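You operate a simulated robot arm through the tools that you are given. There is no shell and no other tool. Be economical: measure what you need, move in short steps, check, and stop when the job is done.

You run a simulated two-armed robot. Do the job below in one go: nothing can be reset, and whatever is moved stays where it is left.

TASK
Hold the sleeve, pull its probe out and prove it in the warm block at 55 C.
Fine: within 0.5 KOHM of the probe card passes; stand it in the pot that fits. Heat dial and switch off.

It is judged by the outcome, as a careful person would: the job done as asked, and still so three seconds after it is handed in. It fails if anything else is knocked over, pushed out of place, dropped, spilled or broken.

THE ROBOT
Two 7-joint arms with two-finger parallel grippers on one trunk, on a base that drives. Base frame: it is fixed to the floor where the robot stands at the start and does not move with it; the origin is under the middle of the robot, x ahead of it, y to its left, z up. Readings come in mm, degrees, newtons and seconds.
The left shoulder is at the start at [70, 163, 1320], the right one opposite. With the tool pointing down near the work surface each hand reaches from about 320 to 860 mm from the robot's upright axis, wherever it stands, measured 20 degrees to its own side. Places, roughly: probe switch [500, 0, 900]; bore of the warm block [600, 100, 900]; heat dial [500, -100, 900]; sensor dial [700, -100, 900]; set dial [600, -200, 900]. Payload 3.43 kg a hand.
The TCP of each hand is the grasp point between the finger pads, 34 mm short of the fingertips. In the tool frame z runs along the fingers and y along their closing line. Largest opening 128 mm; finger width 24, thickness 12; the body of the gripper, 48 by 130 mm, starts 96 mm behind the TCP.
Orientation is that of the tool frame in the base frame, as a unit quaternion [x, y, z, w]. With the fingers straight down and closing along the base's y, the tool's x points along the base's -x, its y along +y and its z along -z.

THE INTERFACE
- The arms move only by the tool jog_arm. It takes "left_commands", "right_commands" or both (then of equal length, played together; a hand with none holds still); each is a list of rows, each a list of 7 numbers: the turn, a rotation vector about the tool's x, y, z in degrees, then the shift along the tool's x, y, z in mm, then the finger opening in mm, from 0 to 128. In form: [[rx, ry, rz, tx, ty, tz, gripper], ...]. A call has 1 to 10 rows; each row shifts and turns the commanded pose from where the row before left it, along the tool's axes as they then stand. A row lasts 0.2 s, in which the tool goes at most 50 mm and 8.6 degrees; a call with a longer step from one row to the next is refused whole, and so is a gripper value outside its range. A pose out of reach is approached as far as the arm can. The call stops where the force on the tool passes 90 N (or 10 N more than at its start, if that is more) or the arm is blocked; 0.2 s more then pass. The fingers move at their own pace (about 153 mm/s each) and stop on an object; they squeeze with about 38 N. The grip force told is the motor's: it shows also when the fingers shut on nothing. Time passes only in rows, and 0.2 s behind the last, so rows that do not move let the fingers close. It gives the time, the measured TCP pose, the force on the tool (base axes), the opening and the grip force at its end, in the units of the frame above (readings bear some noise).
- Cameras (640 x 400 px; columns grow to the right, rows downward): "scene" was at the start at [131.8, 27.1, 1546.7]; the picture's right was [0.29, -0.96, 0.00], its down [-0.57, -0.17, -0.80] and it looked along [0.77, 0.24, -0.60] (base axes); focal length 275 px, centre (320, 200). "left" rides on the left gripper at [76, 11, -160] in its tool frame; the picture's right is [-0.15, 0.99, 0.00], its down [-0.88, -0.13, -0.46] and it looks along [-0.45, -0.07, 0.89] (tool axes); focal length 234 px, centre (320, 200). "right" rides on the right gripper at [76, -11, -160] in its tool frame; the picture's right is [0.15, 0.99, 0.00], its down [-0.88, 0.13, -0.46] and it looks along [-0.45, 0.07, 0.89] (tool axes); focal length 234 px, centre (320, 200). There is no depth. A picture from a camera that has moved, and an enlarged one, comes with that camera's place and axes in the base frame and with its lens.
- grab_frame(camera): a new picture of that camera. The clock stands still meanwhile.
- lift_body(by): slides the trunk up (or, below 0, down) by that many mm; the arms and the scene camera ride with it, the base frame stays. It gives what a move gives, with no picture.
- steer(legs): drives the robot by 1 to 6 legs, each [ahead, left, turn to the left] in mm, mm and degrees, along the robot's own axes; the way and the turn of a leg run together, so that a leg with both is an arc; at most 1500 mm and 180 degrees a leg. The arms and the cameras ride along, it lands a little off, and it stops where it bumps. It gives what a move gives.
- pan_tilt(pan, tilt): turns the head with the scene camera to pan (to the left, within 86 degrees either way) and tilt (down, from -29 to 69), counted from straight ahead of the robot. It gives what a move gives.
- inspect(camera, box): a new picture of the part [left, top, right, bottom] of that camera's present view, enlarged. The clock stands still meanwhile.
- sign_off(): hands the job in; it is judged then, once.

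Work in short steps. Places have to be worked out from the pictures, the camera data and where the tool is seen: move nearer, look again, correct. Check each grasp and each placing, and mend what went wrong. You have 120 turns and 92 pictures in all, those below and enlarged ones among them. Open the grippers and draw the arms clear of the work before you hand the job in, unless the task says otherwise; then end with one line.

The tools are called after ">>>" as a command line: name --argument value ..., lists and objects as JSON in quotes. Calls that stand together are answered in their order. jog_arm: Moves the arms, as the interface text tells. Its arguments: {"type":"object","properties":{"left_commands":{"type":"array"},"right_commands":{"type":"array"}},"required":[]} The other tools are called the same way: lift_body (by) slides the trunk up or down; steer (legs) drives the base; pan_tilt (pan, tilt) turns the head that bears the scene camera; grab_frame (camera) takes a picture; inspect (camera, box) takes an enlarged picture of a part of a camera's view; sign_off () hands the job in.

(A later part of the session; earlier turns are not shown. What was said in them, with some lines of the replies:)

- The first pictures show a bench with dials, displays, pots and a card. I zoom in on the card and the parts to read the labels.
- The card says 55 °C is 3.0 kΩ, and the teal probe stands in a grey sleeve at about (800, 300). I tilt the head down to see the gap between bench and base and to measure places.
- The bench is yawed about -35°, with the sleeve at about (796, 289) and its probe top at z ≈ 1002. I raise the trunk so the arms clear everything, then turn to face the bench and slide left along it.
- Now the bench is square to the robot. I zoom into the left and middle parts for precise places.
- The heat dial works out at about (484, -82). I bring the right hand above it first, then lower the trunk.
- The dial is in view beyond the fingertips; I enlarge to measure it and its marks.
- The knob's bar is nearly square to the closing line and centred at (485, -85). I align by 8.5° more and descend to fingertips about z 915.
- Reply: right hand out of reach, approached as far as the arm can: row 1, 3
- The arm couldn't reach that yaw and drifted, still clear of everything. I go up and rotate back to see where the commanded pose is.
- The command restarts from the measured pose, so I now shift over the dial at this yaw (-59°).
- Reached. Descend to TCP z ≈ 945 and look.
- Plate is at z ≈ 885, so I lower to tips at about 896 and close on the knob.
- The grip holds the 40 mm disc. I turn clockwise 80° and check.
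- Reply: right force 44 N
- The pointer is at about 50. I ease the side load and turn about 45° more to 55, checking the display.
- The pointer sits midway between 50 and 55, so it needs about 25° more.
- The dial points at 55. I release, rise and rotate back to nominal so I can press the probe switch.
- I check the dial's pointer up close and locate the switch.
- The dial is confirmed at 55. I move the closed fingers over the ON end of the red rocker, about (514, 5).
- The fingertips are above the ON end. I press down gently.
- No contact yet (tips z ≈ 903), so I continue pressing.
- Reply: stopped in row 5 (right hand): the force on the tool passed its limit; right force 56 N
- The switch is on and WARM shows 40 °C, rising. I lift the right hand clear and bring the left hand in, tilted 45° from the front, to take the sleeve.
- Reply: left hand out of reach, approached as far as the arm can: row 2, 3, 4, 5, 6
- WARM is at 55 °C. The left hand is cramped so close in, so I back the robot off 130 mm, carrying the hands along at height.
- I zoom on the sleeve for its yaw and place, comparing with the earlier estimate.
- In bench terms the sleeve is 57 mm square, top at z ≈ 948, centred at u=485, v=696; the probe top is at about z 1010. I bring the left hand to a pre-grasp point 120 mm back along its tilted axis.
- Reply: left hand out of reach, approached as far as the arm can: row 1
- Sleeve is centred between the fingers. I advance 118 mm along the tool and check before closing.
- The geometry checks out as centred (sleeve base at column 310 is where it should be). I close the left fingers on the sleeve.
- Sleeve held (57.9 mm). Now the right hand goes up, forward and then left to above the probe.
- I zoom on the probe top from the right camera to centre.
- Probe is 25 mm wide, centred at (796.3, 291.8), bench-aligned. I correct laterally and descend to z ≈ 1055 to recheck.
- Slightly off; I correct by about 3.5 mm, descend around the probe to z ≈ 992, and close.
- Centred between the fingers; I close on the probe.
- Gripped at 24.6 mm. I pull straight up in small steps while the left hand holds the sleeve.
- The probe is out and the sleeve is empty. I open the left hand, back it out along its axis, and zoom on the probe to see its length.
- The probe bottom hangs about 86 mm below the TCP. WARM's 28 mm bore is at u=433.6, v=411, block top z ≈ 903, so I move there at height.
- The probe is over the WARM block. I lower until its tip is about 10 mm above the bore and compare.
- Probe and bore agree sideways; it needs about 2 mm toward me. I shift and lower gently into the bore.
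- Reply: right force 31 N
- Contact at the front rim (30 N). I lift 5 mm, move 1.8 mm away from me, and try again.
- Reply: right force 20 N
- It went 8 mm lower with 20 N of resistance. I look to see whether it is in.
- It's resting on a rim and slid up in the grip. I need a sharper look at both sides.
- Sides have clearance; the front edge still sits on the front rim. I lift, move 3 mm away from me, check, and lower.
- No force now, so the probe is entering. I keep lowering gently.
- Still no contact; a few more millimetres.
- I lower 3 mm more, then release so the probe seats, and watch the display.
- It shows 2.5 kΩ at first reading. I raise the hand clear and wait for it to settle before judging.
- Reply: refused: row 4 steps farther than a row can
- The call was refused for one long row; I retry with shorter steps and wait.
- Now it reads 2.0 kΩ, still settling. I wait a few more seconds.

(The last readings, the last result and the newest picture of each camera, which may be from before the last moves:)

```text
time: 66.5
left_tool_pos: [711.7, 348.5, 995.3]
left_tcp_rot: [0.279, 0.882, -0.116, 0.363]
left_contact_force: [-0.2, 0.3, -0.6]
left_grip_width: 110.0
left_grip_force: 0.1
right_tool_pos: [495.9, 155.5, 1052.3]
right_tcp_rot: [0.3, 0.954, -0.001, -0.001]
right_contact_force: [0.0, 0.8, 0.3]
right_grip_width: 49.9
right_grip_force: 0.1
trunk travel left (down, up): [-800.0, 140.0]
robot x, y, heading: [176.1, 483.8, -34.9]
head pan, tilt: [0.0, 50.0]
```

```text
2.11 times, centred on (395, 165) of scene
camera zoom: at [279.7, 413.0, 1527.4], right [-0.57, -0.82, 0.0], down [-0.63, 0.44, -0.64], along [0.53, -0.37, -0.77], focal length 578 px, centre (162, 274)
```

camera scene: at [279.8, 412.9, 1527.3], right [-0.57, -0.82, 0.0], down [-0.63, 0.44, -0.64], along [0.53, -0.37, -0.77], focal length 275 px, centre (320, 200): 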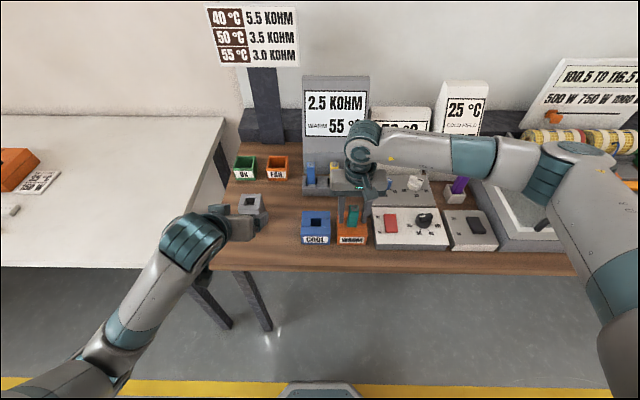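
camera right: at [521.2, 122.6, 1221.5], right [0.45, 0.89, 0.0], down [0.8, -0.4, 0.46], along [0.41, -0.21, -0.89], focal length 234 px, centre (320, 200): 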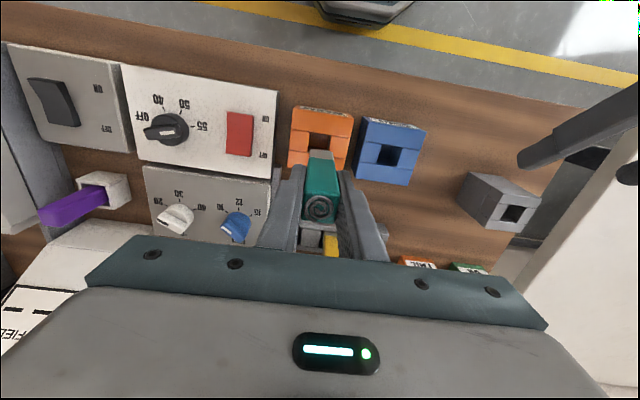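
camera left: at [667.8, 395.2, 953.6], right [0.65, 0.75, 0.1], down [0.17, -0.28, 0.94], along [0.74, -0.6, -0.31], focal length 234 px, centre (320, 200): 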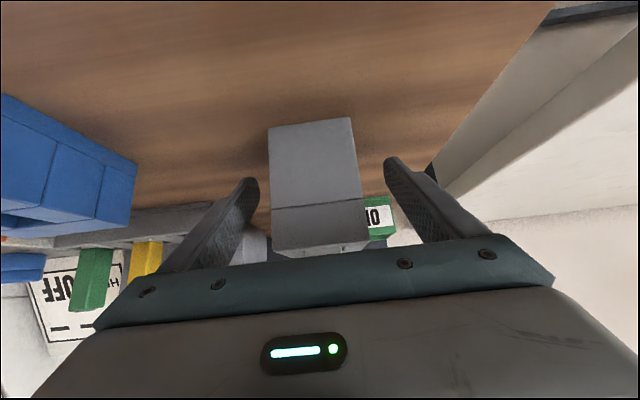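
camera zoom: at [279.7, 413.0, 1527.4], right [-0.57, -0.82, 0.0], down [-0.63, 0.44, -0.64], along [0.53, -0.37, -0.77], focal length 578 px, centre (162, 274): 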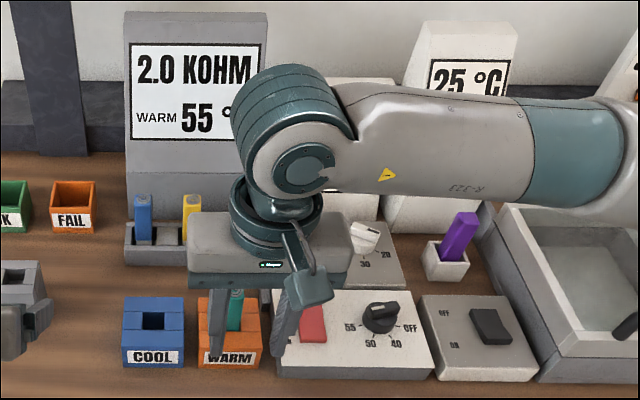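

The reading is stable at 2.0 kΩ, which is 1.0 from the card's 3.0, so the probe fails. I return over the probe, regrip it slightly higher, and lift it out.

>>> jog_arm --right_commands '[[0, 0, 0, -40, 0, 0, 56], [0, 0, 0, -40, 0, 0, 56], [0, 0, 0, -40, 0, 0, 56], [0, 0, 0, 0, 0, 40, 56], [0, 0, 0, 0, 0, 40, 56], [0, 0, 0, 0, 0, 26, 56], [0, 0, 0, 0, 0, 0, 56], [0, 0, 0, 0, 0, 0, 10], [0, 0, 0, 0, 0, 0, 10], [0, 0, 0, 0, 0, 0, 10]]'

>>> jog_arm --right_commands '[[0, 0, 0, 0, 0, -8, 10], [0, 0, 0, 0, 0, -15, 10], [0, 0, 0, 0, 0, -25, 10], [0, 0, 0, 0, 0, -40, 10], [0, 0, 0, 0, 0, -40, 10], [0, 0, 0, 0, 0, -40, 10], [0, 0, 0, 0, 0, 0, 10]]'

>>> grab_frame --camera "scene"

```text
time: 68.7
left_tool_pos: [712.0, 349.1, 994.7]
left_tcp_rot: [0.278, 0.882, -0.116, 0.363]
left_contact_force: [0.3, 0.7, 0.3]
left_grip_width: 110.1
left_grip_force: 0.0
right_tool_pos: [593.2, 84.6, 945.8]
right_tcp_rot: [0.301, 0.953, -0.001, 0.0]
right_contact_force: [-0.2, -0.4, 0.3]
right_grip_width: 24.4
right_grip_force: 37.6
trunk travel left (down, up): [-800.0, 140.0]
robot x, y, heading: [176.3, 482.4, -34.9]
head pan, tilt: [0.0, 50.0]
```

```text
time: 70.3
left_tool_pos: [711.1, 349.3, 995.2]
left_tcp_rot: [0.278, 0.882, -0.114, 0.363]
left_contact_force: [0.0, -0.7, -0.8]
left_grip_width: 109.8
left_grip_force: 0.1
right_tool_pos: [594.6, 85.8, 1115.9]
right_tcp_rot: [0.301, 0.954, -0.001, 0.0]
right_contact_force: [0.4, 0.1, -0.4]
right_grip_width: 24.3
right_grip_force: 38.3
trunk travel left (down, up): [-800.0, 140.0]
robot x, y, heading: [180.9, 486.0, -35.1]
head pan, tilt: [0.0, 50.0]
```

```text
22 pictures are left
camera scene: at [279.8, 412.5, 1527.3], right [-0.57, -0.82, 0.0], down [-0.63, 0.44, -0.64], along [0.53, -0.37, -0.77], focal length 275 px, centre (320, 200)
```

scene: 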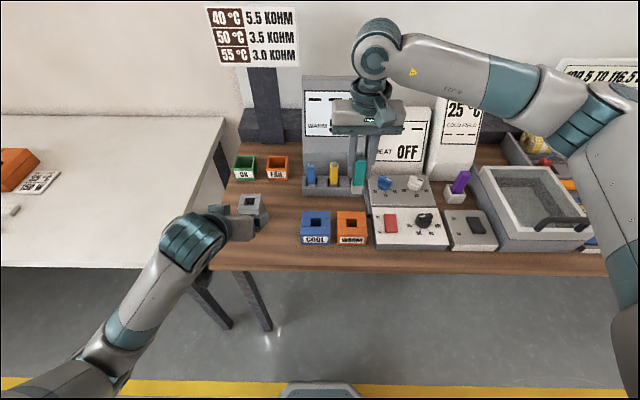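

The probe is out. I raise the left hand and swing it left out of the way, then I will drive forward again.

>>> jog_arm --left_commands '[[0, 0, 0, -28, 0, -28, 110], [0, 0, 0, -28, 10, -28, 110], [0, 0, 0, -28, 15, -28, 110], [0, 0, 0, -28, 20, -28, 110], [0, 0, 0, -28, 20, -28, 110], [0, 8, 0, 0, 35, 0, 110], [0, 8, 0, 0, 35, 0, 110], [0, 8, 0, 0, 35, 0, 110], [0, 8, 0, 0, 35, 0, 110], [0, 8, 0, 0, 35, 0, 110]]'

>>> steer --legs '[[130, 0, 0]]'

```text
time: 72.5
left_tool_pos: [876.7, 524.8, 1186.3]
left_tcp_rot: [0.301, 0.953, -0.013, 0.038]
left_contact_force: [-0.1, 0.1, -0.5]
left_grip_width: 110.3
left_grip_force: 0.0
left hand out of reach, approached as far as the arm can: row 1, 2, 3, 4
right_tool_pos: [594.5, 86.9, 1115.0]
right_tcp_rot: [0.3, 0.954, -0.001, 0.0]
right_contact_force: [0.0, -0.2, -1.4]
right_grip_width: 24.3
right_grip_force: 38.2
trunk travel left (down, up): [-800.0, 140.0]
robot x, y, heading: [177.0, 485.4, -35.0]
head pan, tilt: [0.0, 50.0]
```

```text
time: 73.8
left_tool_pos: [981.4, 451.6, 1188.0]
left_tcp_rot: [0.301, 0.953, -0.013, 0.041]
left_contact_force: [-0.6, 0.0, 0.2]
left_grip_width: 109.8
left_grip_force: 0.2
right_tool_pos: [697.3, 13.5, 1116.7]
right_tcp_rot: [0.301, 0.953, -0.001, 0.001]
right_contact_force: [-0.5, 0.3, 0.2]
right_grip_width: 24.1
right_grip_force: 37.6
trunk travel left (down, up): [-800.0, 140.0]
robot x, y, heading: [284.6, 410.8, -35.1]
head pan, tilt: [0.0, 50.0]
```

Forward by 130 mm. I carry the probe left at u ≈ 563, then forward over the FAIL pot (u ≈ 677, v ≈ 642), and look.

>>> jog_arm --right_commands '[[0, 0, 0, 0, 38.5, 0, 10], [0, 0, 0, 0, 38.5, 0, 10], [0, 0, 0, 0, 38.5, 0, 10], [0, 0, 0, 0, 38.5, 0, 10], [0, 0, 0, 0, 38.5, 0, 10], [0, 0, 0, 0, 38.5, 0, 10], [0, 0, 0, -36, 0, 0, 10], [0, 0, 0, -36, 0, 0, 10], [0, 0, 0, -36, 0, 0, 10], [0, 0, 0, 0, 0, 0, 10]]'

>>> grab_frame --camera "right"

>>> grab_frame --camera "scene"

```text
time: 76.0
left_tool_pos: [981.0, 449.7, 1186.3]
left_tcp_rot: [0.301, 0.953, -0.013, 0.041]
left_contact_force: [-0.3, -0.1, -0.5]
left_grip_width: 110.1
left_grip_force: 0.0
right_tool_pos: [920.2, 138.5, 1115.9]
right_tcp_rot: [0.301, 0.954, -0.001, 0.001]
right_contact_force: [-0.1, 0.1, -0.6]
right_grip_width: 24.5
right_grip_force: 38.1
trunk travel left (down, up): [-800.0, 140.0]
robot x, y, heading: [282.0, 408.1, -35.3]
head pan, tilt: [0.0, 50.0]
```

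```text
21 pictures are left
camera right: at [850.8, 172.0, 1274.2], right [0.45, 0.89, 0.0], down [0.8, -0.4, 0.46], along [0.41, -0.21, -0.89], focal length 234 px, centre (320, 200)
```

right: 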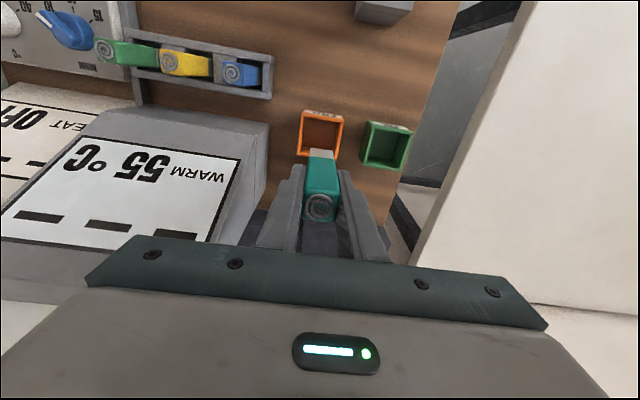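

```text
20 pictures are left
camera scene: at [384.3, 338.5, 1527.4], right [-0.58, -0.82, 0.0], down [-0.63, 0.44, -0.64], along [0.53, -0.37, -0.77], focal length 275 px, centre (320, 200)
```

scene: 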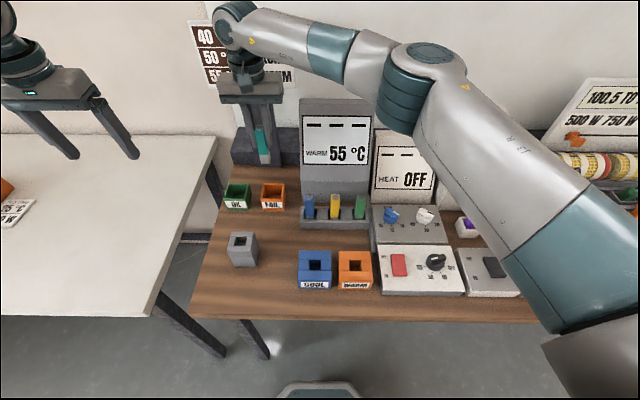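

The FAIL pot's centre is exactly under the TCP. I lower until the tip is just at the rim and check.

>>> jog_arm --right_commands '[[0, 0, 0, 0, 0, 40, 10], [0, 0, 0, 0, 0, 40, 10], [0, 0, 0, 0, 0, 30, 10], [0, 0, 0, 0, 0, 10, 10], [0, 0, 0, 0, 0, 0, 10]]'

>>> inspect --camera "right" --box '[240, 80, 440, 240]'

>>> inspect --camera "scene" --box '[210, 120, 310, 220]'

```text
time: 77.2
left_tool_pos: [981.1, 449.5, 1187.3]
left_tcp_rot: [0.301, 0.953, -0.013, 0.04]
left_contact_force: [-0.3, -0.2, 0.0]
left_grip_width: 110.2
left_grip_force: 0.1
right_tool_pos: [920.8, 137.5, 994.8]
right_tcp_rot: [0.301, 0.954, 0.0, -0.001]
right_contact_force: [0.1, -0.4, -0.3]
right_grip_width: 24.4
right_grip_force: 37.8
trunk travel left (down, up): [-800.0, 140.0]
robot x, y, heading: [283.3, 413.4, -35.2]
head pan, tilt: [0.0, 50.0]
```

```text
2.50 times, centred on (340, 160) of right
camera zoom: at [851.1, 172.3, 1154.4], right [0.45, 0.89, 0.0], down [0.8, -0.4, 0.46], along [0.41, -0.21, -0.89], focal length 585 px, centre (270, 300)
```

zoom: 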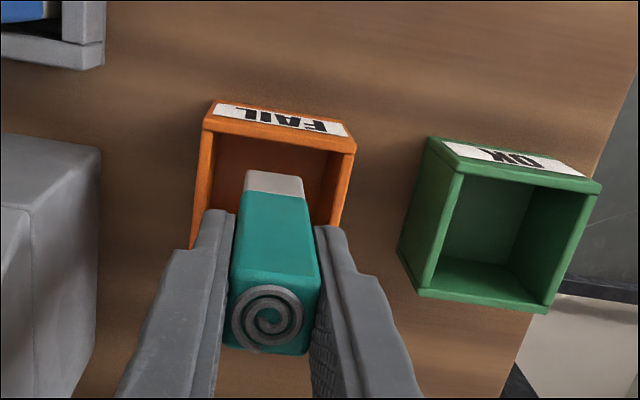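

```text
4.00 times, centred on (260, 170) of scene
camera zoom: at [384.8, 339.0, 1527.4], right [-0.58, -0.82, 0.0], down [-0.63, 0.44, -0.64], along [0.53, -0.37, -0.77], focal length 1099 px, centre (560, 320)
```

zoom: 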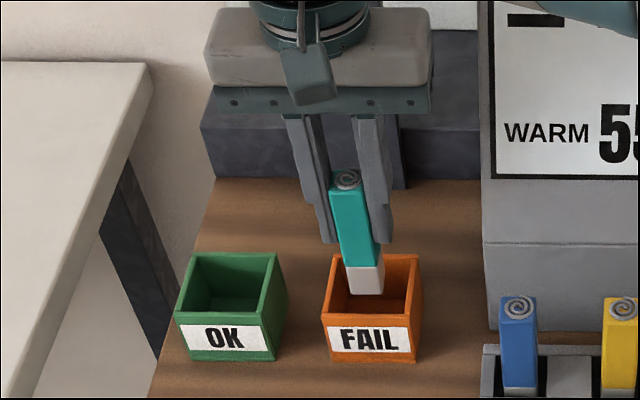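

It's centred in the pot. I lower to the floor in small steps.

>>> jog_arm --right_commands '[[0, 0, 0, 0, 0, 20, 10], [0, 0, 0, 0, 0, 20, 10], [0, 0, 0, 0, 0, 4, 10], [0, 0, 0, 0, 0, 3, 10], [0, 0, 0, 0, 0, 0, 10]]'

>>> inspect --camera "scene" --box '[210, 120, 310, 220]'

```text
time: 78.3
left_tool_pos: [981.4, 450.2, 1187.1]
left_tcp_rot: [0.301, 0.953, -0.012, 0.04]
left_contact_force: [-0.6, 0.2, 0.6]
left_grip_width: 110.0
left_grip_force: 0.2
right_tool_pos: [920.9, 138.5, 949.7]
right_tcp_rot: [0.302, 0.953, -0.001, 0.0]
right_contact_force: [-0.2, -0.8, -0.4]
right_grip_width: 24.0
right_grip_force: 38.1
trunk travel left (down, up): [-800.0, 140.0]
robot x, y, heading: [283.3, 411.7, -35.1]
head pan, tilt: [0.0, 50.0]
```

```text
4.00 times, centred on (260, 170) of scene
camera zoom: at [384.9, 339.1, 1527.3], right [-0.58, -0.82, 0.0], down [-0.63, 0.44, -0.64], along [0.53, -0.37, -0.77], focal length 1099 px, centre (560, 320)
```

zoom: 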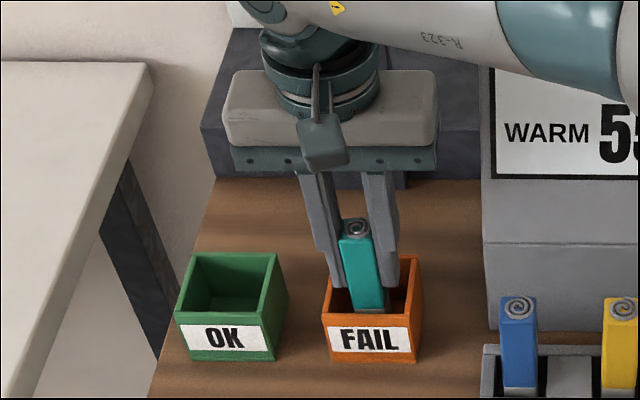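

No contact yet; I lower in 2 mm steps, watching force.

>>> jog_arm --right_commands '[[0, 0, 0, 0, 0, 2, 10], [0, 0, 0, 0, 0, 2, 10], [0, 0, 0, 0, 0, 2, 10], [0, 0, 0, 0, 0, 0, 10]]'

```text
time: 79.3
left_tool_pos: [981.8, 448.9, 1187.8]
left_tcp_rot: [0.301, 0.953, -0.013, 0.04]
left_contact_force: [1.4, 0.4, -0.4]
left_grip_width: 110.0
left_grip_force: 0.1
right_tool_pos: [920.5, 137.3, 942.7]
right_tcp_rot: [0.302, 0.953, 0.0, 0.0]
right_contact_force: [0.1, 0.2, -0.5]
right_grip_width: 24.3
right_grip_force: 38.2
trunk travel left (down, up): [-800.0, 140.0]
robot x, y, heading: [284.5, 412.0, -35.2]
head pan, tilt: [0.0, 50.0]
```

>>> jog_arm --right_commands '[[0, 0, 0, 0, 0, 2, 10], [0, 0, 0, 0, 0, 2, 10], [0, 0, 0, 0, 0, 0, 10]]'

>>> inspect --camera "right" --box '[240, 80, 440, 240]'

```text
time: 80.2
left_tool_pos: [980.4, 450.0, 1187.1]
left_tcp_rot: [0.301, 0.953, -0.013, 0.04]
left_contact_force: [0.3, 0.2, -0.1]
left_grip_width: 110.0
left_grip_force: 0.0
right_tool_pos: [920.0, 137.1, 940.3]
right_tcp_rot: [0.302, 0.953, -0.001, 0.0]
right_contact_force: [-0.5, 0.4, -0.3]
right_grip_width: 24.2
right_grip_force: 37.9
trunk travel left (down, up): [-800.0, 140.0]
robot x, y, heading: [283.8, 412.0, -35.0]
head pan, tilt: [0.0, 50.0]
```

```text
2.50 times, centred on (340, 160) of right
camera zoom: at [851.2, 171.6, 1097.6], right [0.45, 0.89, 0.0], down [0.8, -0.4, 0.46], along [0.41, -0.21, -0.89], focal length 585 px, centre (270, 300)
```

zoom: 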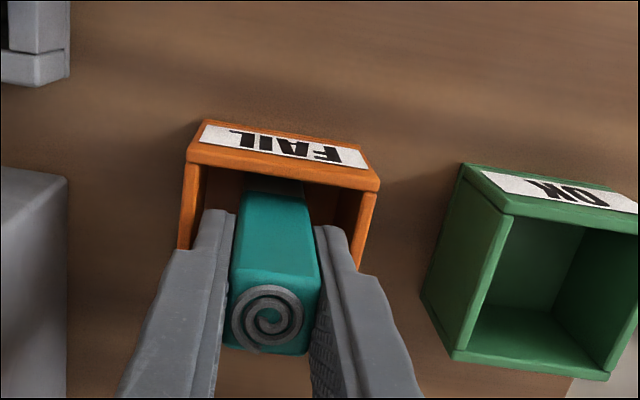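

Still free of contact and fingers fit inside the rim; I go down 2 mm at a time.

>>> jog_arm --right_commands '[[0, 0, 0, 0, 0, 2, 10], [0, 0, 0, 0, 0, 0, 10]]'

>>> jog_arm --right_commands '[[0, 0, 0, 0, 0, 2, 10], [0, 0, 0, 0, 0, 0, 10]]'

```text
time: 80.8
left_tool_pos: [980.5, 448.9, 1186.8]
left_tcp_rot: [0.301, 0.953, -0.013, 0.041]
left_contact_force: [-0.5, -1.0, -0.4]
left_grip_width: 110.0
left_grip_force: 0.1
right_tool_pos: [920.6, 135.5, 937.7]
right_tcp_rot: [0.302, 0.953, 0.0, 0.001]
right_contact_force: [1.0, -1.6, 8.3]
right_grip_width: 24.3
right_grip_force: 38.0
trunk travel left (down, up): [-800.0, 140.0]
robot x, y, heading: [281.7, 408.3, -35.1]
head pan, tilt: [0.0, 50.0]
```

```text
time: 81.3
left_tool_pos: [979.7, 449.8, 1188.1]
left_tcp_rot: [0.301, 0.953, -0.013, 0.041]
left_contact_force: [-0.7, -1.5, 0.4]
left_grip_width: 110.1
left_grip_force: 0.0
right_tool_pos: [920.3, 137.9, 937.9]
right_tcp_rot: [0.301, 0.954, -0.001, 0.002]
right_contact_force: [4.1, -3.2, 23.8]
right_grip_width: 24.3
right_grip_force: 38.3
trunk travel left (down, up): [-800.0, 140.0]
robot x, y, heading: [282.6, 408.9, -35.3]
head pan, tilt: [0.0, 50.0]
```

Floor contact. I relieve it, open just to 33 mm, rise straight up, and open wider above.

>>> jog_arm --right_commands '[[0, 0, 0, 0, 0, -2.5, 10], [0, 0, 0, 0, 0, 0, 28], [0, 0, 0, 0, 0, 0, 32], [0, 0, 0, 0, 0, -8, 32], [0, 0, 0, 0, 0, -15, 36], [0, 0, 0, 0, 0, -30, 40], [0, 0, 0, 0, 0, -40, 40], [0, 0, 0, 0, 0, -40, 40], [0, 0, 0, 0, 0, -40, 40], [0, 0, 0, 0, 0, 0, 40]]'

>>> inspect --camera "scene" --box '[210, 120, 310, 220]'

```text
time: 83.5
left_tool_pos: [980.4, 448.2, 1187.2]
left_tcp_rot: [0.301, 0.953, -0.013, 0.04]
left_contact_force: [-0.2, -0.9, -0.3]
left_grip_width: 110.0
left_grip_force: 0.0
right_tool_pos: [917.5, 136.7, 1109.1]
right_tcp_rot: [0.302, 0.953, 0.0, -0.001]
right_contact_force: [0.5, 0.7, 0.5]
right_grip_width: 40.2
right_grip_force: 0.1
trunk travel left (down, up): [-800.0, 140.0]
robot x, y, heading: [280.5, 410.3, -35.0]
head pan, tilt: [0.0, 50.0]
```

```text
4.00 times, centred on (260, 170) of scene
camera zoom: at [385.3, 338.8, 1527.3], right [-0.58, -0.82, 0.0], down [-0.63, 0.44, -0.64], along [0.53, -0.37, -0.77], focal length 1099 px, centre (560, 320)
```

zoom: 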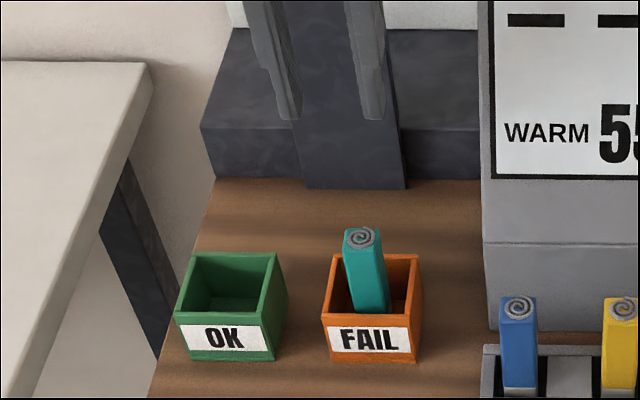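

The probe stands in the FAIL pot. Next I bring the right hand back over the heat dial (about (485, -87)).

>>> jog_arm --right_commands '[[0, 0, 0, 37.7, 0, 0, 64], [0, 0, 0, 37.7, 0, 0, 64], [0, 0, 0, 37.7, 0, 0, 64], [0, 0, 0, 37.7, 0, 0, 64], [0, 0, 0, 37.7, 0, 0, 64], [0, 0, 0, 37.5, 0, 0, 64], [0, 0, 0, 0, -43, 0, 64], [0, 0, 0, 0, -43, 0, 64], [0, 0, 0, 0, -43, 0, 64], [0, 0, 0, 0, -43, 0, 64]]'

>>> jog_arm --right_commands '[[0, 0, 0, 0, -43, 0, 64], [0, 0, 0, 0, -43, 0, 64], [0, 0, 0, 0, -43, 0, 64], [0, 0, 0, 0, -43, 0, 64], [0, 0, 0, 0, -43, 0, 64], [0, 0, 0, 0, -44, 0, 64], [0, 0, 0, 0, 0, 40, 64], [0, 0, 0, 0, 0, 40, 64], [0, 0, 8.5, 0, 0, 0, 64], [0, 0, 8.5, 0, 0, 0, 64]]'

>>> jog_arm --right_commands '[[0, 0, 8.5, 0, 0, 0, 64], [0, 0, 8.5, 0, 0, 0, 64], [0, 0, 8.5, 0, 0, 0, 64], [0, 0, 8.5, 0, 0, 0, 64], [0, 0, 8.5, 0, 0, 0, 64], [0, 0, 8.5, 0, 0, 0, 64], [0, 0, 8.5, 0, 0, 0, 64], [0, 0, 8.5, 0, 0, 0, 64], [0, 0, 4, 0, 0, 0, 64], [0, 0, 0, 0, 0, 0, 64]]'

>>> inspect --camera "right" --box '[220, 80, 420, 240]'

```text
time: 85.8
left_tool_pos: [980.0, 448.1, 1188.5]
left_tcp_rot: [0.301, 0.953, -0.011, 0.04]
left_contact_force: [-1.1, 0.3, 0.3]
left_grip_width: 110.1
left_grip_force: 0.0
right_tool_pos: [634.1, 124.0, 1110.5]
right_tcp_rot: [0.302, 0.953, 0.001, 0.001]
right_contact_force: [-0.2, -0.1, 0.1]
right_grip_width: 63.9
right_grip_force: 0.1
trunk travel left (down, up): [-800.0, 140.0]
robot x, y, heading: [285.1, 411.9, -35.2]
head pan, tilt: [0.0, 50.0]
```

```text
time: 88.0
left_tool_pos: [980.1, 449.7, 1186.7]
left_tcp_rot: [0.301, 0.953, -0.012, 0.04]
left_contact_force: [-1.1, 0.0, 0.7]
left_grip_width: 110.3
left_grip_force: 0.1
right_tool_pos: [488.2, -84.6, 1031.2]
right_tcp_rot: [0.439, 0.898, 0.0, 0.0]
right_contact_force: [0.0, 0.2, -0.6]
right_grip_width: 64.2
right_grip_force: 0.0
trunk travel left (down, up): [-800.0, 140.0]
robot x, y, heading: [282.7, 412.4, -35.3]
head pan, tilt: [0.0, 50.0]
```

```text
time: 90.2
left_tool_pos: [981.4, 448.5, 1187.2]
left_tcp_rot: [0.301, 0.953, -0.012, 0.04]
left_contact_force: [0.0, -0.2, -0.5]
left_grip_width: 110.0
left_grip_force: 0.0
right_tool_pos: [487.5, -84.8, 1030.8]
right_tcp_rot: [0.884, 0.467, 0.0, 0.0]
right_contact_force: [-0.2, -0.5, -0.7]
right_grip_width: 64.2
right_grip_force: 0.0
trunk travel left (down, up): [-800.0, 140.0]
robot x, y, heading: [280.1, 409.9, -35.2]
head pan, tilt: [0.0, 50.0]
```

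```text
2.50 times, centred on (320, 160) of right
camera zoom: at [520.1, -15.6, 1189.1], right [0.9, -0.43, 0.0], down [-0.39, -0.8, 0.46], along [-0.2, -0.41, -0.89], focal length 585 px, centre (320, 300)
```

zoom: 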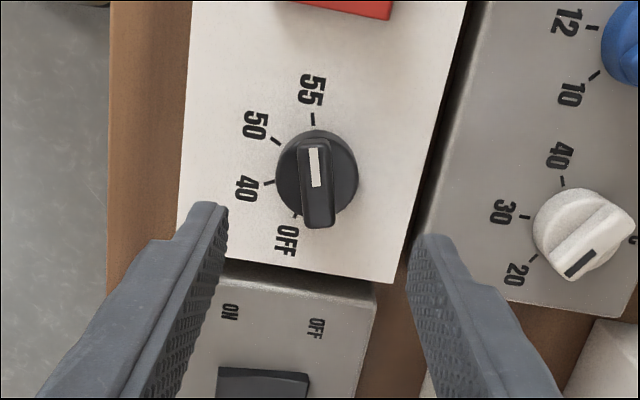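

The hand is nearly centred on the knob at the grip yaw used before. I nudge, descend to z 930 and close.

>>> jog_arm --right_commands '[[0, 0, 0, -2.9, -1.5, 0, 64], [0, 0, 0, 0, 0, 40, 64], [0, 0, 0, 0, 0, 40, 64], [0, 0, 0, 0, 0, 20, 64], [0, 0, 0, 0, 0, 0, 64], [0, 0, 0, 0, 0, 0, 36], [0, 0, 0, 0, 0, 0, 8], [0, 0, 0, 0, 0, 0, 8]]'

>>> jog_arm --right_commands '[[0, 0, -8, 0, 0, 0, 8], [0, 0, -8, 0, 0, 0, 8], [0, 0, -8, 0, 0, 0, 8], [0, 0, -8, 0, 0, 0, 8], [0, 0, -8, 0, 0, 0, 8], [0, 0, -8, 0, 0, 0, 8], [0, 0, -8, 0, 0, 0, 8], [0, 0, -8, 0, 0, 0, 8], [0, 0, -8, 0, 0, 0, 8], [0, 0, -8, 0, 0, 0, 8]]'

```text
time: 92.0
left_tool_pos: [982.1, 448.7, 1186.0]
left_tcp_rot: [0.302, 0.952, -0.013, 0.04]
left_contact_force: [0.1, 0.0, 0.0]
left_grip_width: 110.2
left_grip_force: 0.0
right_tool_pos: [485.6, -85.9, 930.4]
right_tcp_rot: [0.883, 0.469, -0.001, 0.002]
right_contact_force: [6.9, -5.0, 0.2]
right_grip_width: 40.3
right_grip_force: 44.6
trunk travel left (down, up): [-800.0, 140.0]
robot x, y, heading: [281.8, 411.6, -34.9]
head pan, tilt: [0.0, 50.0]
```

```text
time: 94.2
left_tool_pos: [980.4, 449.9, 1187.2]
left_tcp_rot: [0.301, 0.953, -0.012, 0.04]
left_contact_force: [0.6, -0.9, 0.8]
left_grip_width: 110.0
left_grip_force: 0.1
right_tool_pos: [484.4, -84.9, 930.1]
right_tcp_rot: [0.374, 0.927, 0.0, -0.001]
right_contact_force: [-1.5, 1.5, -1.7]
right_grip_width: 40.3
right_grip_force: 44.6
trunk travel left (down, up): [-800.0, 140.0]
robot x, y, heading: [282.8, 411.1, -35.0]
head pan, tilt: [0.0, 50.0]
```

80° turned. I turn back the remaining ~68° and look.

>>> jog_arm --right_commands '[[0, 0, -8.5, 0, 0, 0, 8], [0, 0, -8.5, 0, 0, 0, 8], [0, 0, -8.5, 0, 0, 0, 8], [0, 0, -8.5, 0, 0, 0, 8], [0, 0, -8.5, 0, 0, 0, 8], [0, 0, -8.5, 0, 0, 0, 8], [0, 0, -8.5, 0, 0, 0, 8], [0, 0, -8.5, 0, 0, 0, 8], [0, 0, 0, 0, 0, 0, 8]]'

>>> inspect --camera "right" --box '[240, 80, 400, 220]'

```text
time: 96.2
left_tool_pos: [980.8, 448.9, 1188.7]
left_tcp_rot: [0.302, 0.952, -0.013, 0.041]
left_contact_force: [0.5, 0.2, -0.2]
left_grip_width: 109.8
left_grip_force: 0.1
right_tool_pos: [483.7, -87.5, 929.8]
right_tcp_rot: [-0.208, 0.978, 0.0, 0.0]
right_contact_force: [-6.9, 1.0, -6.3]
right_grip_width: 40.4
right_grip_force: 44.7
trunk travel left (down, up): [-800.0, 140.0]
robot x, y, heading: [280.9, 412.5, -35.2]
head pan, tilt: [0.0, 50.0]
```

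```text
2.86 times, centred on (320, 150) of right
camera zoom: at [418.7, -128.1, 1089.2], right [-0.54, 0.84, 0.0], down [0.75, 0.48, 0.46], along [0.38, 0.24, -0.89], focal length 669 px, centre (320, 343)
```

zoom: 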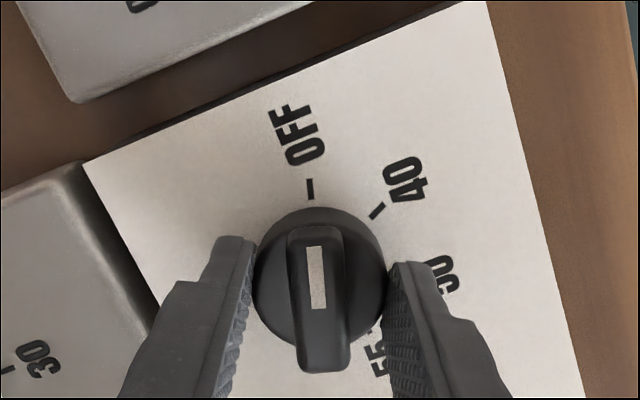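

The dial is at OFF. I release, rise, rotate back to nominal and move over the OFF end of the red switch with fingers closed.

>>> jog_arm --right_commands '[[0, 0, 0, 0, 0, 0, 64], [0, 0, 0, 0, 0, 0, 64], [0, 0, 0, 0, 0, -45, 64], [0, 0, 0, 0, 0, -40, 64], [0, 0, 8.5, 0, 0, 0, 64], [0, 0, 8.5, 0, 0, 0, 64], [0, 0, 8.5, 0, 0, 0, 64], [0, 0, 8.5, 0, 0, 0, 64], [0, 0, 8.5, 0, 0, 0, 64], [0, 0, 8.5, 0, 0, 0, 64]]'

>>> jog_arm --right_commands '[[0, 0, 8, 0, 0, 0, 0], [0, 0, 0, 0, 31, 0, 0], [0, 0, 0, 0, 31, 0, 0], [0, 0, 0, 0, 30, 0, 0], [0, 0, 0, 0, 0, 35, 0], [0, 0, 0, 0, 0, 30, 0], [0, 0, 0, 0, 0, 0, 0]]'

>>> inspect --camera "scene" --box '[340, 190, 500, 300]'

>>> grab_frame --camera "right"

```text
time: 98.3
left_tool_pos: [981.1, 448.5, 1186.0]
left_tcp_rot: [0.302, 0.952, -0.013, 0.041]
left_contact_force: [-1.0, -0.2, 0.5]
left_grip_width: 110.1
left_grip_force: 0.1
right_tool_pos: [484.3, -85.8, 1015.9]
right_tcp_rot: [0.236, 0.972, -0.001, 0.001]
right_contact_force: [-1.1, 0.0, 0.1]
right_grip_width: 64.3
right_grip_force: 0.0
trunk travel left (down, up): [-800.0, 140.0]
robot x, y, heading: [280.2, 411.4, -34.8]
head pan, tilt: [0.0, 50.0]
```

```text
time: 100.0
left_tool_pos: [981.6, 450.2, 1185.9]
left_tcp_rot: [0.301, 0.953, -0.013, 0.039]
left_contact_force: [-0.3, 0.1, -0.2]
left_grip_width: 110.3
left_grip_force: 0.1
right_tool_pos: [538.4, -10.7, 952.1]
right_tcp_rot: [0.301, 0.953, -0.001, 0.001]
right_contact_force: [-0.1, -0.3, 0.8]
right_grip_width: 0.1
right_grip_force: 32.4
trunk travel left (down, up): [-800.0, 140.0]
robot x, y, heading: [281.2, 407.8, -35.1]
head pan, tilt: [0.0, 50.0]
```

```text
3.64 times, centred on (420, 245) of scene
camera zoom: at [385.1, 339.5, 1527.4], right [-0.58, -0.82, 0.0], down [-0.63, 0.44, -0.64], along [0.53, -0.37, -0.77], focal length 999 px, centre (-44, 36)
```

zoom: 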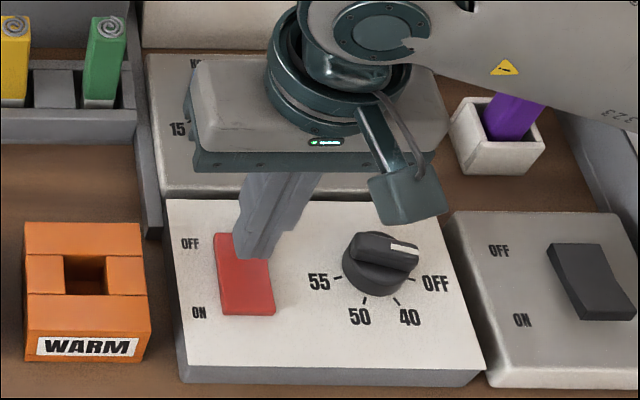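

```text
11 pictures are left
camera right: at [469.2, 24.0, 1110.3], right [0.45, 0.89, 0.0], down [0.8, -0.4, 0.46], along [0.41, -0.21, -0.89], focal length 234 px, centre (320, 200)
```

right: 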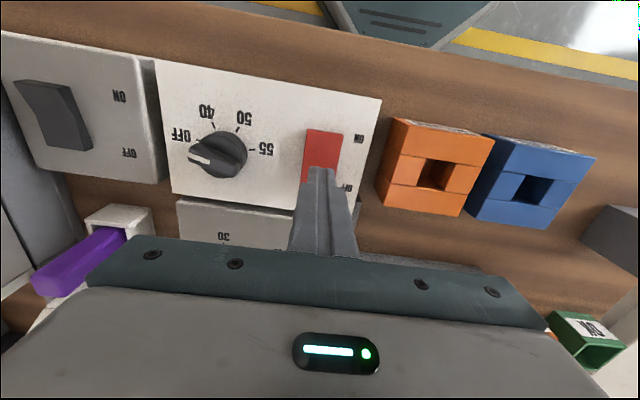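

Fingertips are over the OFF end and the dial reads OFF. I press down.

>>> jog_arm --right_commands '[[0, 0, 0, 0, 0, 6, 0], [0, 0, 0, 0, 0, 5, 0], [0, 0, 0, 0, 0, 4, 0], [0, 0, 0, 0, 0, 3, 0], [0, 0, 0, 0, 0, 3, 0], [0, 0, 0, 0, 0, 3, 0], [0, 0, 0, 0, 0, 3, 0]]'

>>> inspect --camera "scene" --box '[290, 90, 500, 300]'

```text
time: 101.6
left_tool_pos: [978.5, 450.9, 1189.3]
left_tcp_rot: [0.302, 0.952, -0.013, 0.042]
left_contact_force: [0.0, -1.0, -0.1]
left_grip_width: 109.9
left_grip_force: 0.0
right_tool_pos: [537.5, -11.0, 932.7]
right_tcp_rot: [0.302, 0.953, -0.001, 0.009]
right_contact_force: [-19.3, 9.6, 49.4]
right_grip_width: 0.0
right_grip_force: 32.9
trunk travel left (down, up): [-800.0, 140.0]
robot x, y, heading: [280.8, 406.6, -35.4]
head pan, tilt: [0.0, 50.0]
stopped in row 7 (right hand): the force on the tool passed its limit (the readings are from after the stop); the commanded pose is now the measured one
```

```text
1.90 times, centred on (395, 195) of scene
camera zoom: at [379.9, 342.9, 1527.6], right [-0.58, -0.82, 0.0], down [-0.62, 0.44, -0.65], along [0.53, -0.37, -0.76], focal length 523 px, centre (177, 210)
```

zoom: 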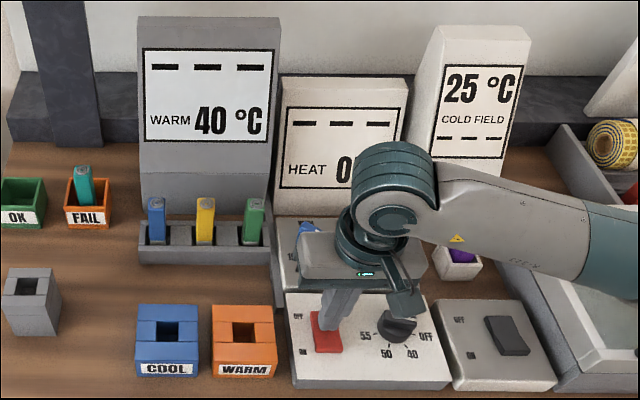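

WARM is cooling (40 °C). I lift the hand, open it, draw it back, and check the rocker and the rest.

>>> jog_arm --right_commands '[[0, 0, 0, 0, 0, -30, 0], [0, 0, 0, 0, 0, -45, 0], [0, 0, 0, 0, 0, -45, 60], [0, 0, 0, 0, 0, -45, 60], [0, 0, 0, 0, 0, -45, 60], [0, 0, 0, 40, -20, 0, 60], [0, 0, 0, 40, -20, 0, 60], [0, 0, 0, 0, -40, 0, 60], [0, 0, 0, 0, -40, 0, 60], [0, 0, 0, 0, 0, 0, 60]]'

>>> grab_frame --camera "scene"

>>> inspect --camera "scene" --box '[370, 220, 480, 300]'

```text
time: 103.8
left_tool_pos: [981.7, 449.7, 1185.6]
left_tcp_rot: [0.302, 0.952, -0.014, 0.039]
left_contact_force: [-0.5, 0.9, -0.2]
left_grip_width: 110.0
left_grip_force: 0.1
right_tool_pos: [410.3, -70.0, 1138.8]
right_tcp_rot: [0.301, 0.954, -0.002, 0.006]
right_contact_force: [-0.1, 0.1, -0.2]
right_grip_width: 60.0
right_grip_force: 0.1
right hand out of reach, approached as far as the arm can: row 7
trunk travel left (down, up): [-800.0, 140.0]
robot x, y, heading: [283.2, 412.8, -35.1]
head pan, tilt: [0.0, 50.0]
```

```text
9 pictures are left
camera scene: at [386.3, 339.5, 1527.3], right [-0.58, -0.82, 0.0], down [-0.63, 0.44, -0.64], along [0.52, -0.37, -0.77], focal length 275 px, centre (320, 200)
```

scene: 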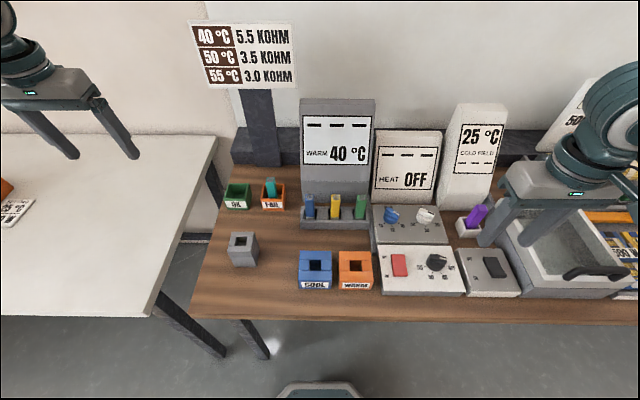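

```text
5.00 times, centred on (425, 260) of scene
camera zoom: at [386.3, 339.5, 1527.3], right [-0.58, -0.82, 0.0], down [-0.63, 0.44, -0.64], along [0.52, -0.37, -0.77], focal length 1374 px, centre (-205, -100)
```

zoom: 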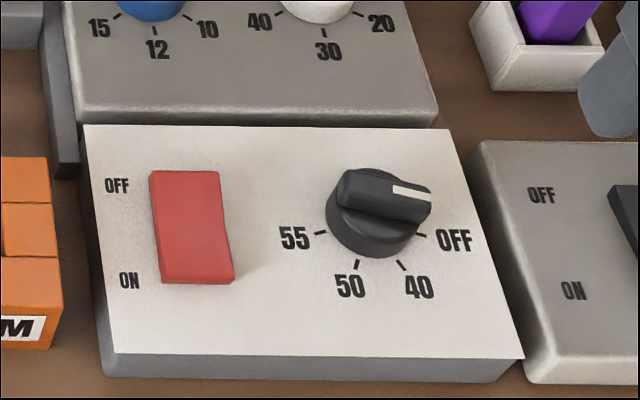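

The dial is clearly OFF; I zoom harder on the rocker and let WARM cool on.

>>> jog_arm --right_commands '[[0, 0, 0, 0, 0, 0, 60], [0, 0, 0, 0, 0, 0, 60], [0, 0, 0, 0, 0, 0, 60], [0, 0, 0, 0, 0, 0, 60], [0, 0, 0, 0, 0, 0, 60], [0, 0, 0, 0, 0, 0, 60], [0, 0, 0, 0, 0, 0, 60], [0, 0, 0, 0, 0, 0, 60], [0, 0, 0, 0, 0, 0, 60], [0, 0, 0, 0, 0, 0, 60]]'

>>> inspect --camera "scene" --box '[380, 245, 420, 285]'

>>> inspect --camera "right" --box '[240, 0, 640, 250]'

>>> inspect --camera "scene" --box '[215, 90, 455, 250]'

```text
time: 106.0
left_tool_pos: [982.6, 448.5, 1188.4]
left_tcp_rot: [0.302, 0.952, -0.013, 0.041]
left_contact_force: [0.7, 0.3, 0.4]
left_grip_width: 110.0
left_grip_force: 0.0
right_tool_pos: [409.3, -70.2, 1138.6]
right_tcp_rot: [0.303, 0.953, -0.002, 0.007]
right_contact_force: [0.1, -0.4, -0.3]
right_grip_width: 59.7
right_grip_force: 0.0
trunk travel left (down, up): [-800.0, 140.0]
robot x, y, heading: [280.5, 413.4, -35.1]
head pan, tilt: [0.0, 50.0]
```

```text
10.00 times, centred on (400, 265) of scene
camera zoom: at [384.6, 338.8, 1527.4], right [-0.58, -0.82, 0.0], down [-0.63, 0.44, -0.64], along [0.53, -0.37, -0.77], focal length 2748 px, centre (-480, -450)
```

zoom: 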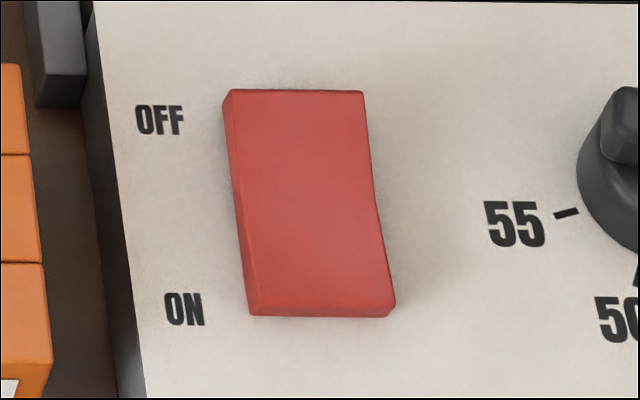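

```text
1.60 times, centred on (440, 125) of right
camera zoom: at [338.1, -34.6, 1296.1], right [0.45, 0.89, 0.0], down [0.79, -0.4, 0.47], along [0.42, -0.21, -0.88], focal length 375 px, centre (128, 320)
```

zoom: 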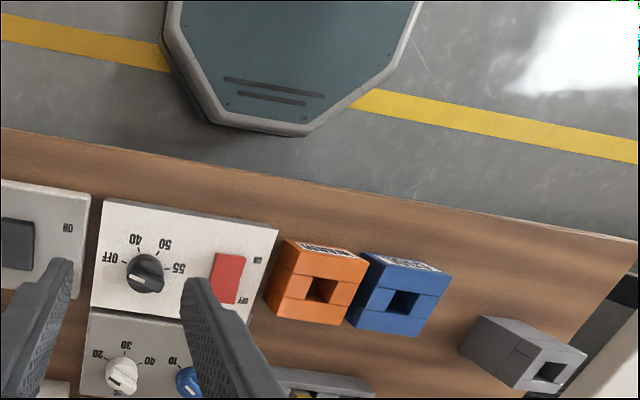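

```text
2.50 times, centred on (335, 170) of scene
camera zoom: at [384.6, 338.8, 1527.4], right [-0.58, -0.82, 0.0], down [-0.63, 0.44, -0.64], along [0.53, -0.37, -0.77], focal length 687 px, centre (282, 275)
```

zoom: 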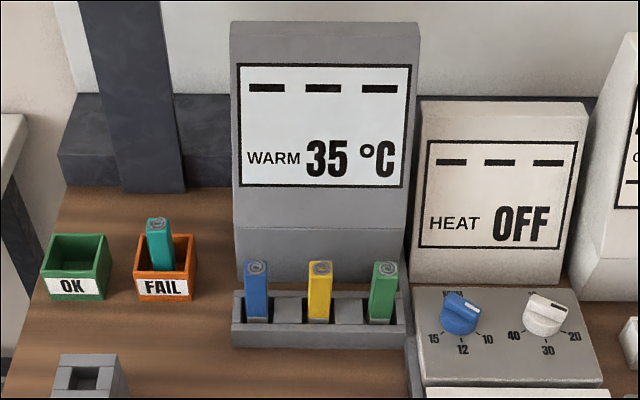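

The probe stands in FAIL and WARM is cooling. To be sure of the rocker I go back to the pose from which I first viewed it in OFF and compare like with like.

>>> jog_arm --right_commands '[[0, 0, 0, -24, 10, 0, 0], [0, 0, 0, -24, 10, 0, 0], [0, 0, 0, -24, 9.4, 0, 0], [0, 0, 0, 0, 0, 40, 0], [0, 0, 0, 0, 0, 40, 0], [0, 0, 0, 0, 0, 38, 0], [0, 0, 0, 0, 0, 0, 0]]'

>>> inspect --camera "right" --box '[270, 80, 450, 200]'

```text
time: 107.6
left_tool_pos: [980.2, 450.6, 1187.6]
left_tcp_rot: [0.301, 0.953, -0.013, 0.04]
left_contact_force: [0.1, -0.1, 0.5]
left_grip_width: 109.7
left_grip_force: 0.0
right_tool_pos: [487.8, -89.3, 1022.2]
right_tcp_rot: [0.302, 0.953, -0.001, 0.009]
right_contact_force: [-0.4, 0.2, -0.6]
right_grip_width: 0.1
right_grip_force: 33.1
trunk travel left (down, up): [-800.0, 140.0]
robot x, y, heading: [281.9, 409.4, -35.1]
head pan, tilt: [0.0, 50.0]
```

```text
3.33 times, centred on (360, 140) of right
camera zoom: at [415.6, -52.9, 1180.8], right [0.45, 0.89, 0.0], down [0.79, -0.4, 0.47], along [0.42, -0.21, -0.88], focal length 781 px, centre (187, 400)
```

zoom: 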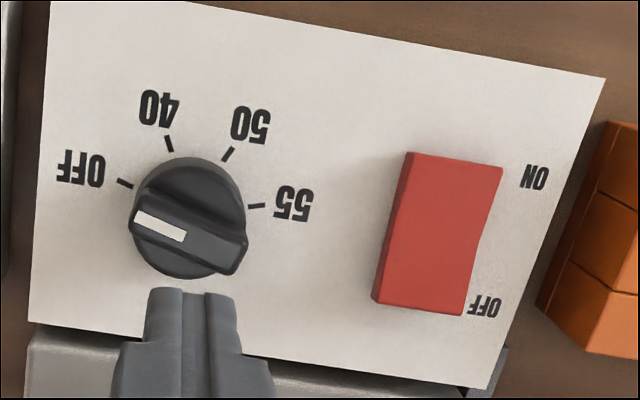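

Compared with the first view, the OFF end is now the raised one, so the rocker is still ON: I pressed only 9 mm from its pivot. I move to the true OFF end (u ≈ 462, v ≈ 297.5).

>>> jog_arm --right_commands '[[0.3, 0.95, 0, -4, 30, 0, 0], [0, 0, 0, -4, 30, 0, 0], [0, 0, 0, -3.2, 30.6, 0, 0], [0, 0, 0, 0, 0, 40, 0], [0, 0, 0, 0, 0, 32, 0], [0, 0, 0, 0, 0, 0, 0]]'

```text
time: 109.0
left_tool_pos: [981.9, 448.6, 1187.4]
left_tcp_rot: [0.301, 0.953, -0.013, 0.04]
left_contact_force: [0.8, 0.0, -0.2]
left_grip_width: 109.9
left_grip_force: 0.0
right_tool_pos: [549.0, -19.7, 948.8]
right_tcp_rot: [0.303, 0.953, -0.001, -0.002]
right_contact_force: [-0.5, 0.1, -0.5]
right_grip_width: 0.0
right_grip_force: 32.9
trunk travel left (down, up): [-800.0, 140.0]
robot x, y, heading: [281.5, 410.7, -35.5]
head pan, tilt: [0.0, 50.0]
```

At u=461, v=299. I press down in small steps.

>>> jog_arm --right_commands '[[0, 0, 0, 0, 0, 4, 0], [0, 0, 0, 0, 0, 4, 0], [0, 0, 0, 0, 0, 3, 0], [0, 0, 0, 0, 0, 3, 0], [0, 0, 0, 0, 0, 3, 0], [0, 0, 0, 0, 0, 3, 0], [0, 0, 0, 0, 0, 3, 0], [0, 0, 0, 0, 0, 3, 0]]'

```text
time: 110.8
left_tool_pos: [977.9, 451.9, 1191.9]
left_tcp_rot: [0.301, 0.952, -0.014, 0.043]
left_contact_force: [0.1, -0.3, -0.8]
left_grip_width: 109.8
left_grip_force: 0.2
right_tool_pos: [548.1, -19.9, 933.3]
right_tcp_rot: [0.302, 0.953, -0.002, 0.006]
right_contact_force: [-6.6, -11.5, 82.6]
right_grip_width: 0.0
right_grip_force: 33.0
trunk travel left (down, up): [-800.0, 140.0]
robot x, y, heading: [279.6, 412.2, -35.0]
head pan, tilt: [0.0, 50.0]
```

82 N at tip z ≈ 899, likely bottomed. I lift and return to the comparison viewpoint.

>>> jog_arm --right_commands '[[0, 0, 0, 0, 0, -20, 0], [0, 0, 0, 0, 0, -30, 0], [0, 0, 0, 0, 0, -38, 0], [0, 0, 0, 4, -30, 0, 0], [0, 0, 0, 4, -30, 0, 0], [0, 0, 0, 3.2, -31, 0, 0], [0, 0, 0, 0, 0, 0, 0]]'

>>> inspect --camera "right" --box '[270, 80, 450, 200]'

```text
time: 112.4
left_tool_pos: [981.0, 449.4, 1187.3]
left_tcp_rot: [0.301, 0.953, -0.013, 0.04]
left_contact_force: [-0.2, 0.2, 0.4]
left_grip_width: 110.0
left_grip_force: 0.0
right_tool_pos: [486.1, -88.7, 1011.3]
right_tcp_rot: [0.303, 0.953, -0.002, -0.001]
right_contact_force: [-0.2, 0.0, -0.6]
right_grip_width: 0.0
right_grip_force: 33.1
trunk travel left (down, up): [-800.0, 140.0]
robot x, y, heading: [283.7, 409.1, -35.4]
head pan, tilt: [0.0, 50.0]
```

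```text
3.33 times, centred on (360, 140) of right
camera zoom: at [417.2, -53.7, 1170.1], right [0.45, 0.89, 0.0], down [0.8, -0.4, 0.45], along [0.4, -0.21, -0.89], focal length 781 px, centre (187, 400)
```

zoom: 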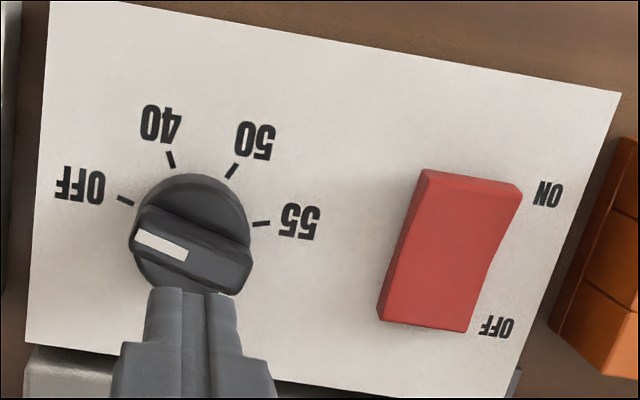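

Now the ON end is raised with its end face showing, just as in the original OFF view, so the switch is off. I raise and open the right hand, draw clear, and do a final check.

>>> jog_arm --right_commands '[[0, 0, 0, 0, 0, -45, 0], [0, 0, 0, 0, 0, -45, 0], [0, 0, 0, 0, 0, -45, 80], [0, 0, 0, 0, 0, -45, 80], [0, 0, 0, 20, -35, 0, 80], [0, 0, 0, 20, -35, 0, 80], [0, 0, 0, 0, -35, 0, 80], [0, 0, 0, 0, 0, 0, 80]]'

>>> steer --legs '[[-200, 0, 0]]'

>>> grab_frame --camera "scene"

```text
time: 114.2
left_tool_pos: [981.9, 448.0, 1187.7]
left_tcp_rot: [0.3, 0.953, -0.013, 0.041]
left_contact_force: [-0.2, -0.3, 0.1]
left_grip_width: 110.0
left_grip_force: 0.1
right_tool_pos: [391.7, -150.6, 1193.5]
right_tcp_rot: [0.301, 0.954, -0.001, -0.001]
right_contact_force: [1.2, -0.1, -0.3]
right_grip_width: 79.8
right_grip_force: 0.0
trunk travel left (down, up): [-800.0, 140.0]
robot x, y, heading: [285.0, 407.6, -34.9]
head pan, tilt: [0.0, 50.0]
```

```text
time: 115.8
left_tool_pos: [820.6, 561.7, 1186.7]
left_tcp_rot: [0.301, 0.953, -0.012, 0.039]
left_contact_force: [0.3, -0.6, 0.6]
left_grip_width: 109.7
left_grip_force: 0.0
right_tool_pos: [232.1, -37.7, 1194.3]
right_tcp_rot: [0.301, 0.954, -0.001, -0.002]
right_contact_force: [0.7, -0.9, 0.1]
right_grip_width: 80.1
right_grip_force: 0.0
trunk travel left (down, up): [-800.0, 140.0]
robot x, y, heading: [116.9, 525.8, -35.1]
head pan, tilt: [0.0, 50.0]
```

```text
2 pictures are left
camera scene: at [224.2, 451.7, 1527.1], right [-0.58, -0.82, 0.0], down [-0.63, 0.44, -0.64], along [0.52, -0.37, -0.77], focal length 275 px, centre (320, 200)
```

scene: 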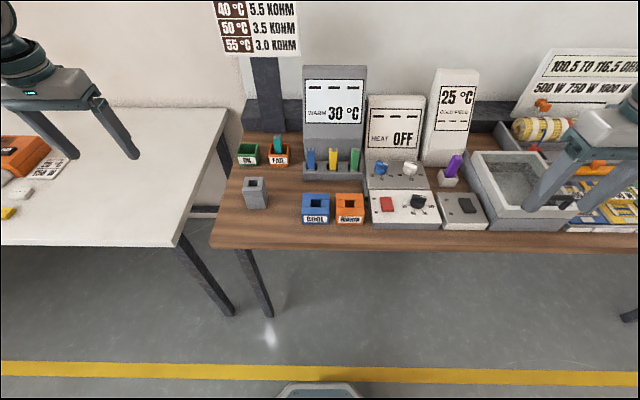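

Everything is in its place: the probe stands in FAIL, the sleeve stands upright on the bench, dial and switch are off, and the arms are clear. I hand in.

>>> sign_off

```text
The job is handed in.
```

The probe failed: it settled at 2.0 kΩ at 55 °C against 3.0 kΩ on the card, so it stands in the FAIL pot, the heat dial and probe switch are both off, and the arms are clear.
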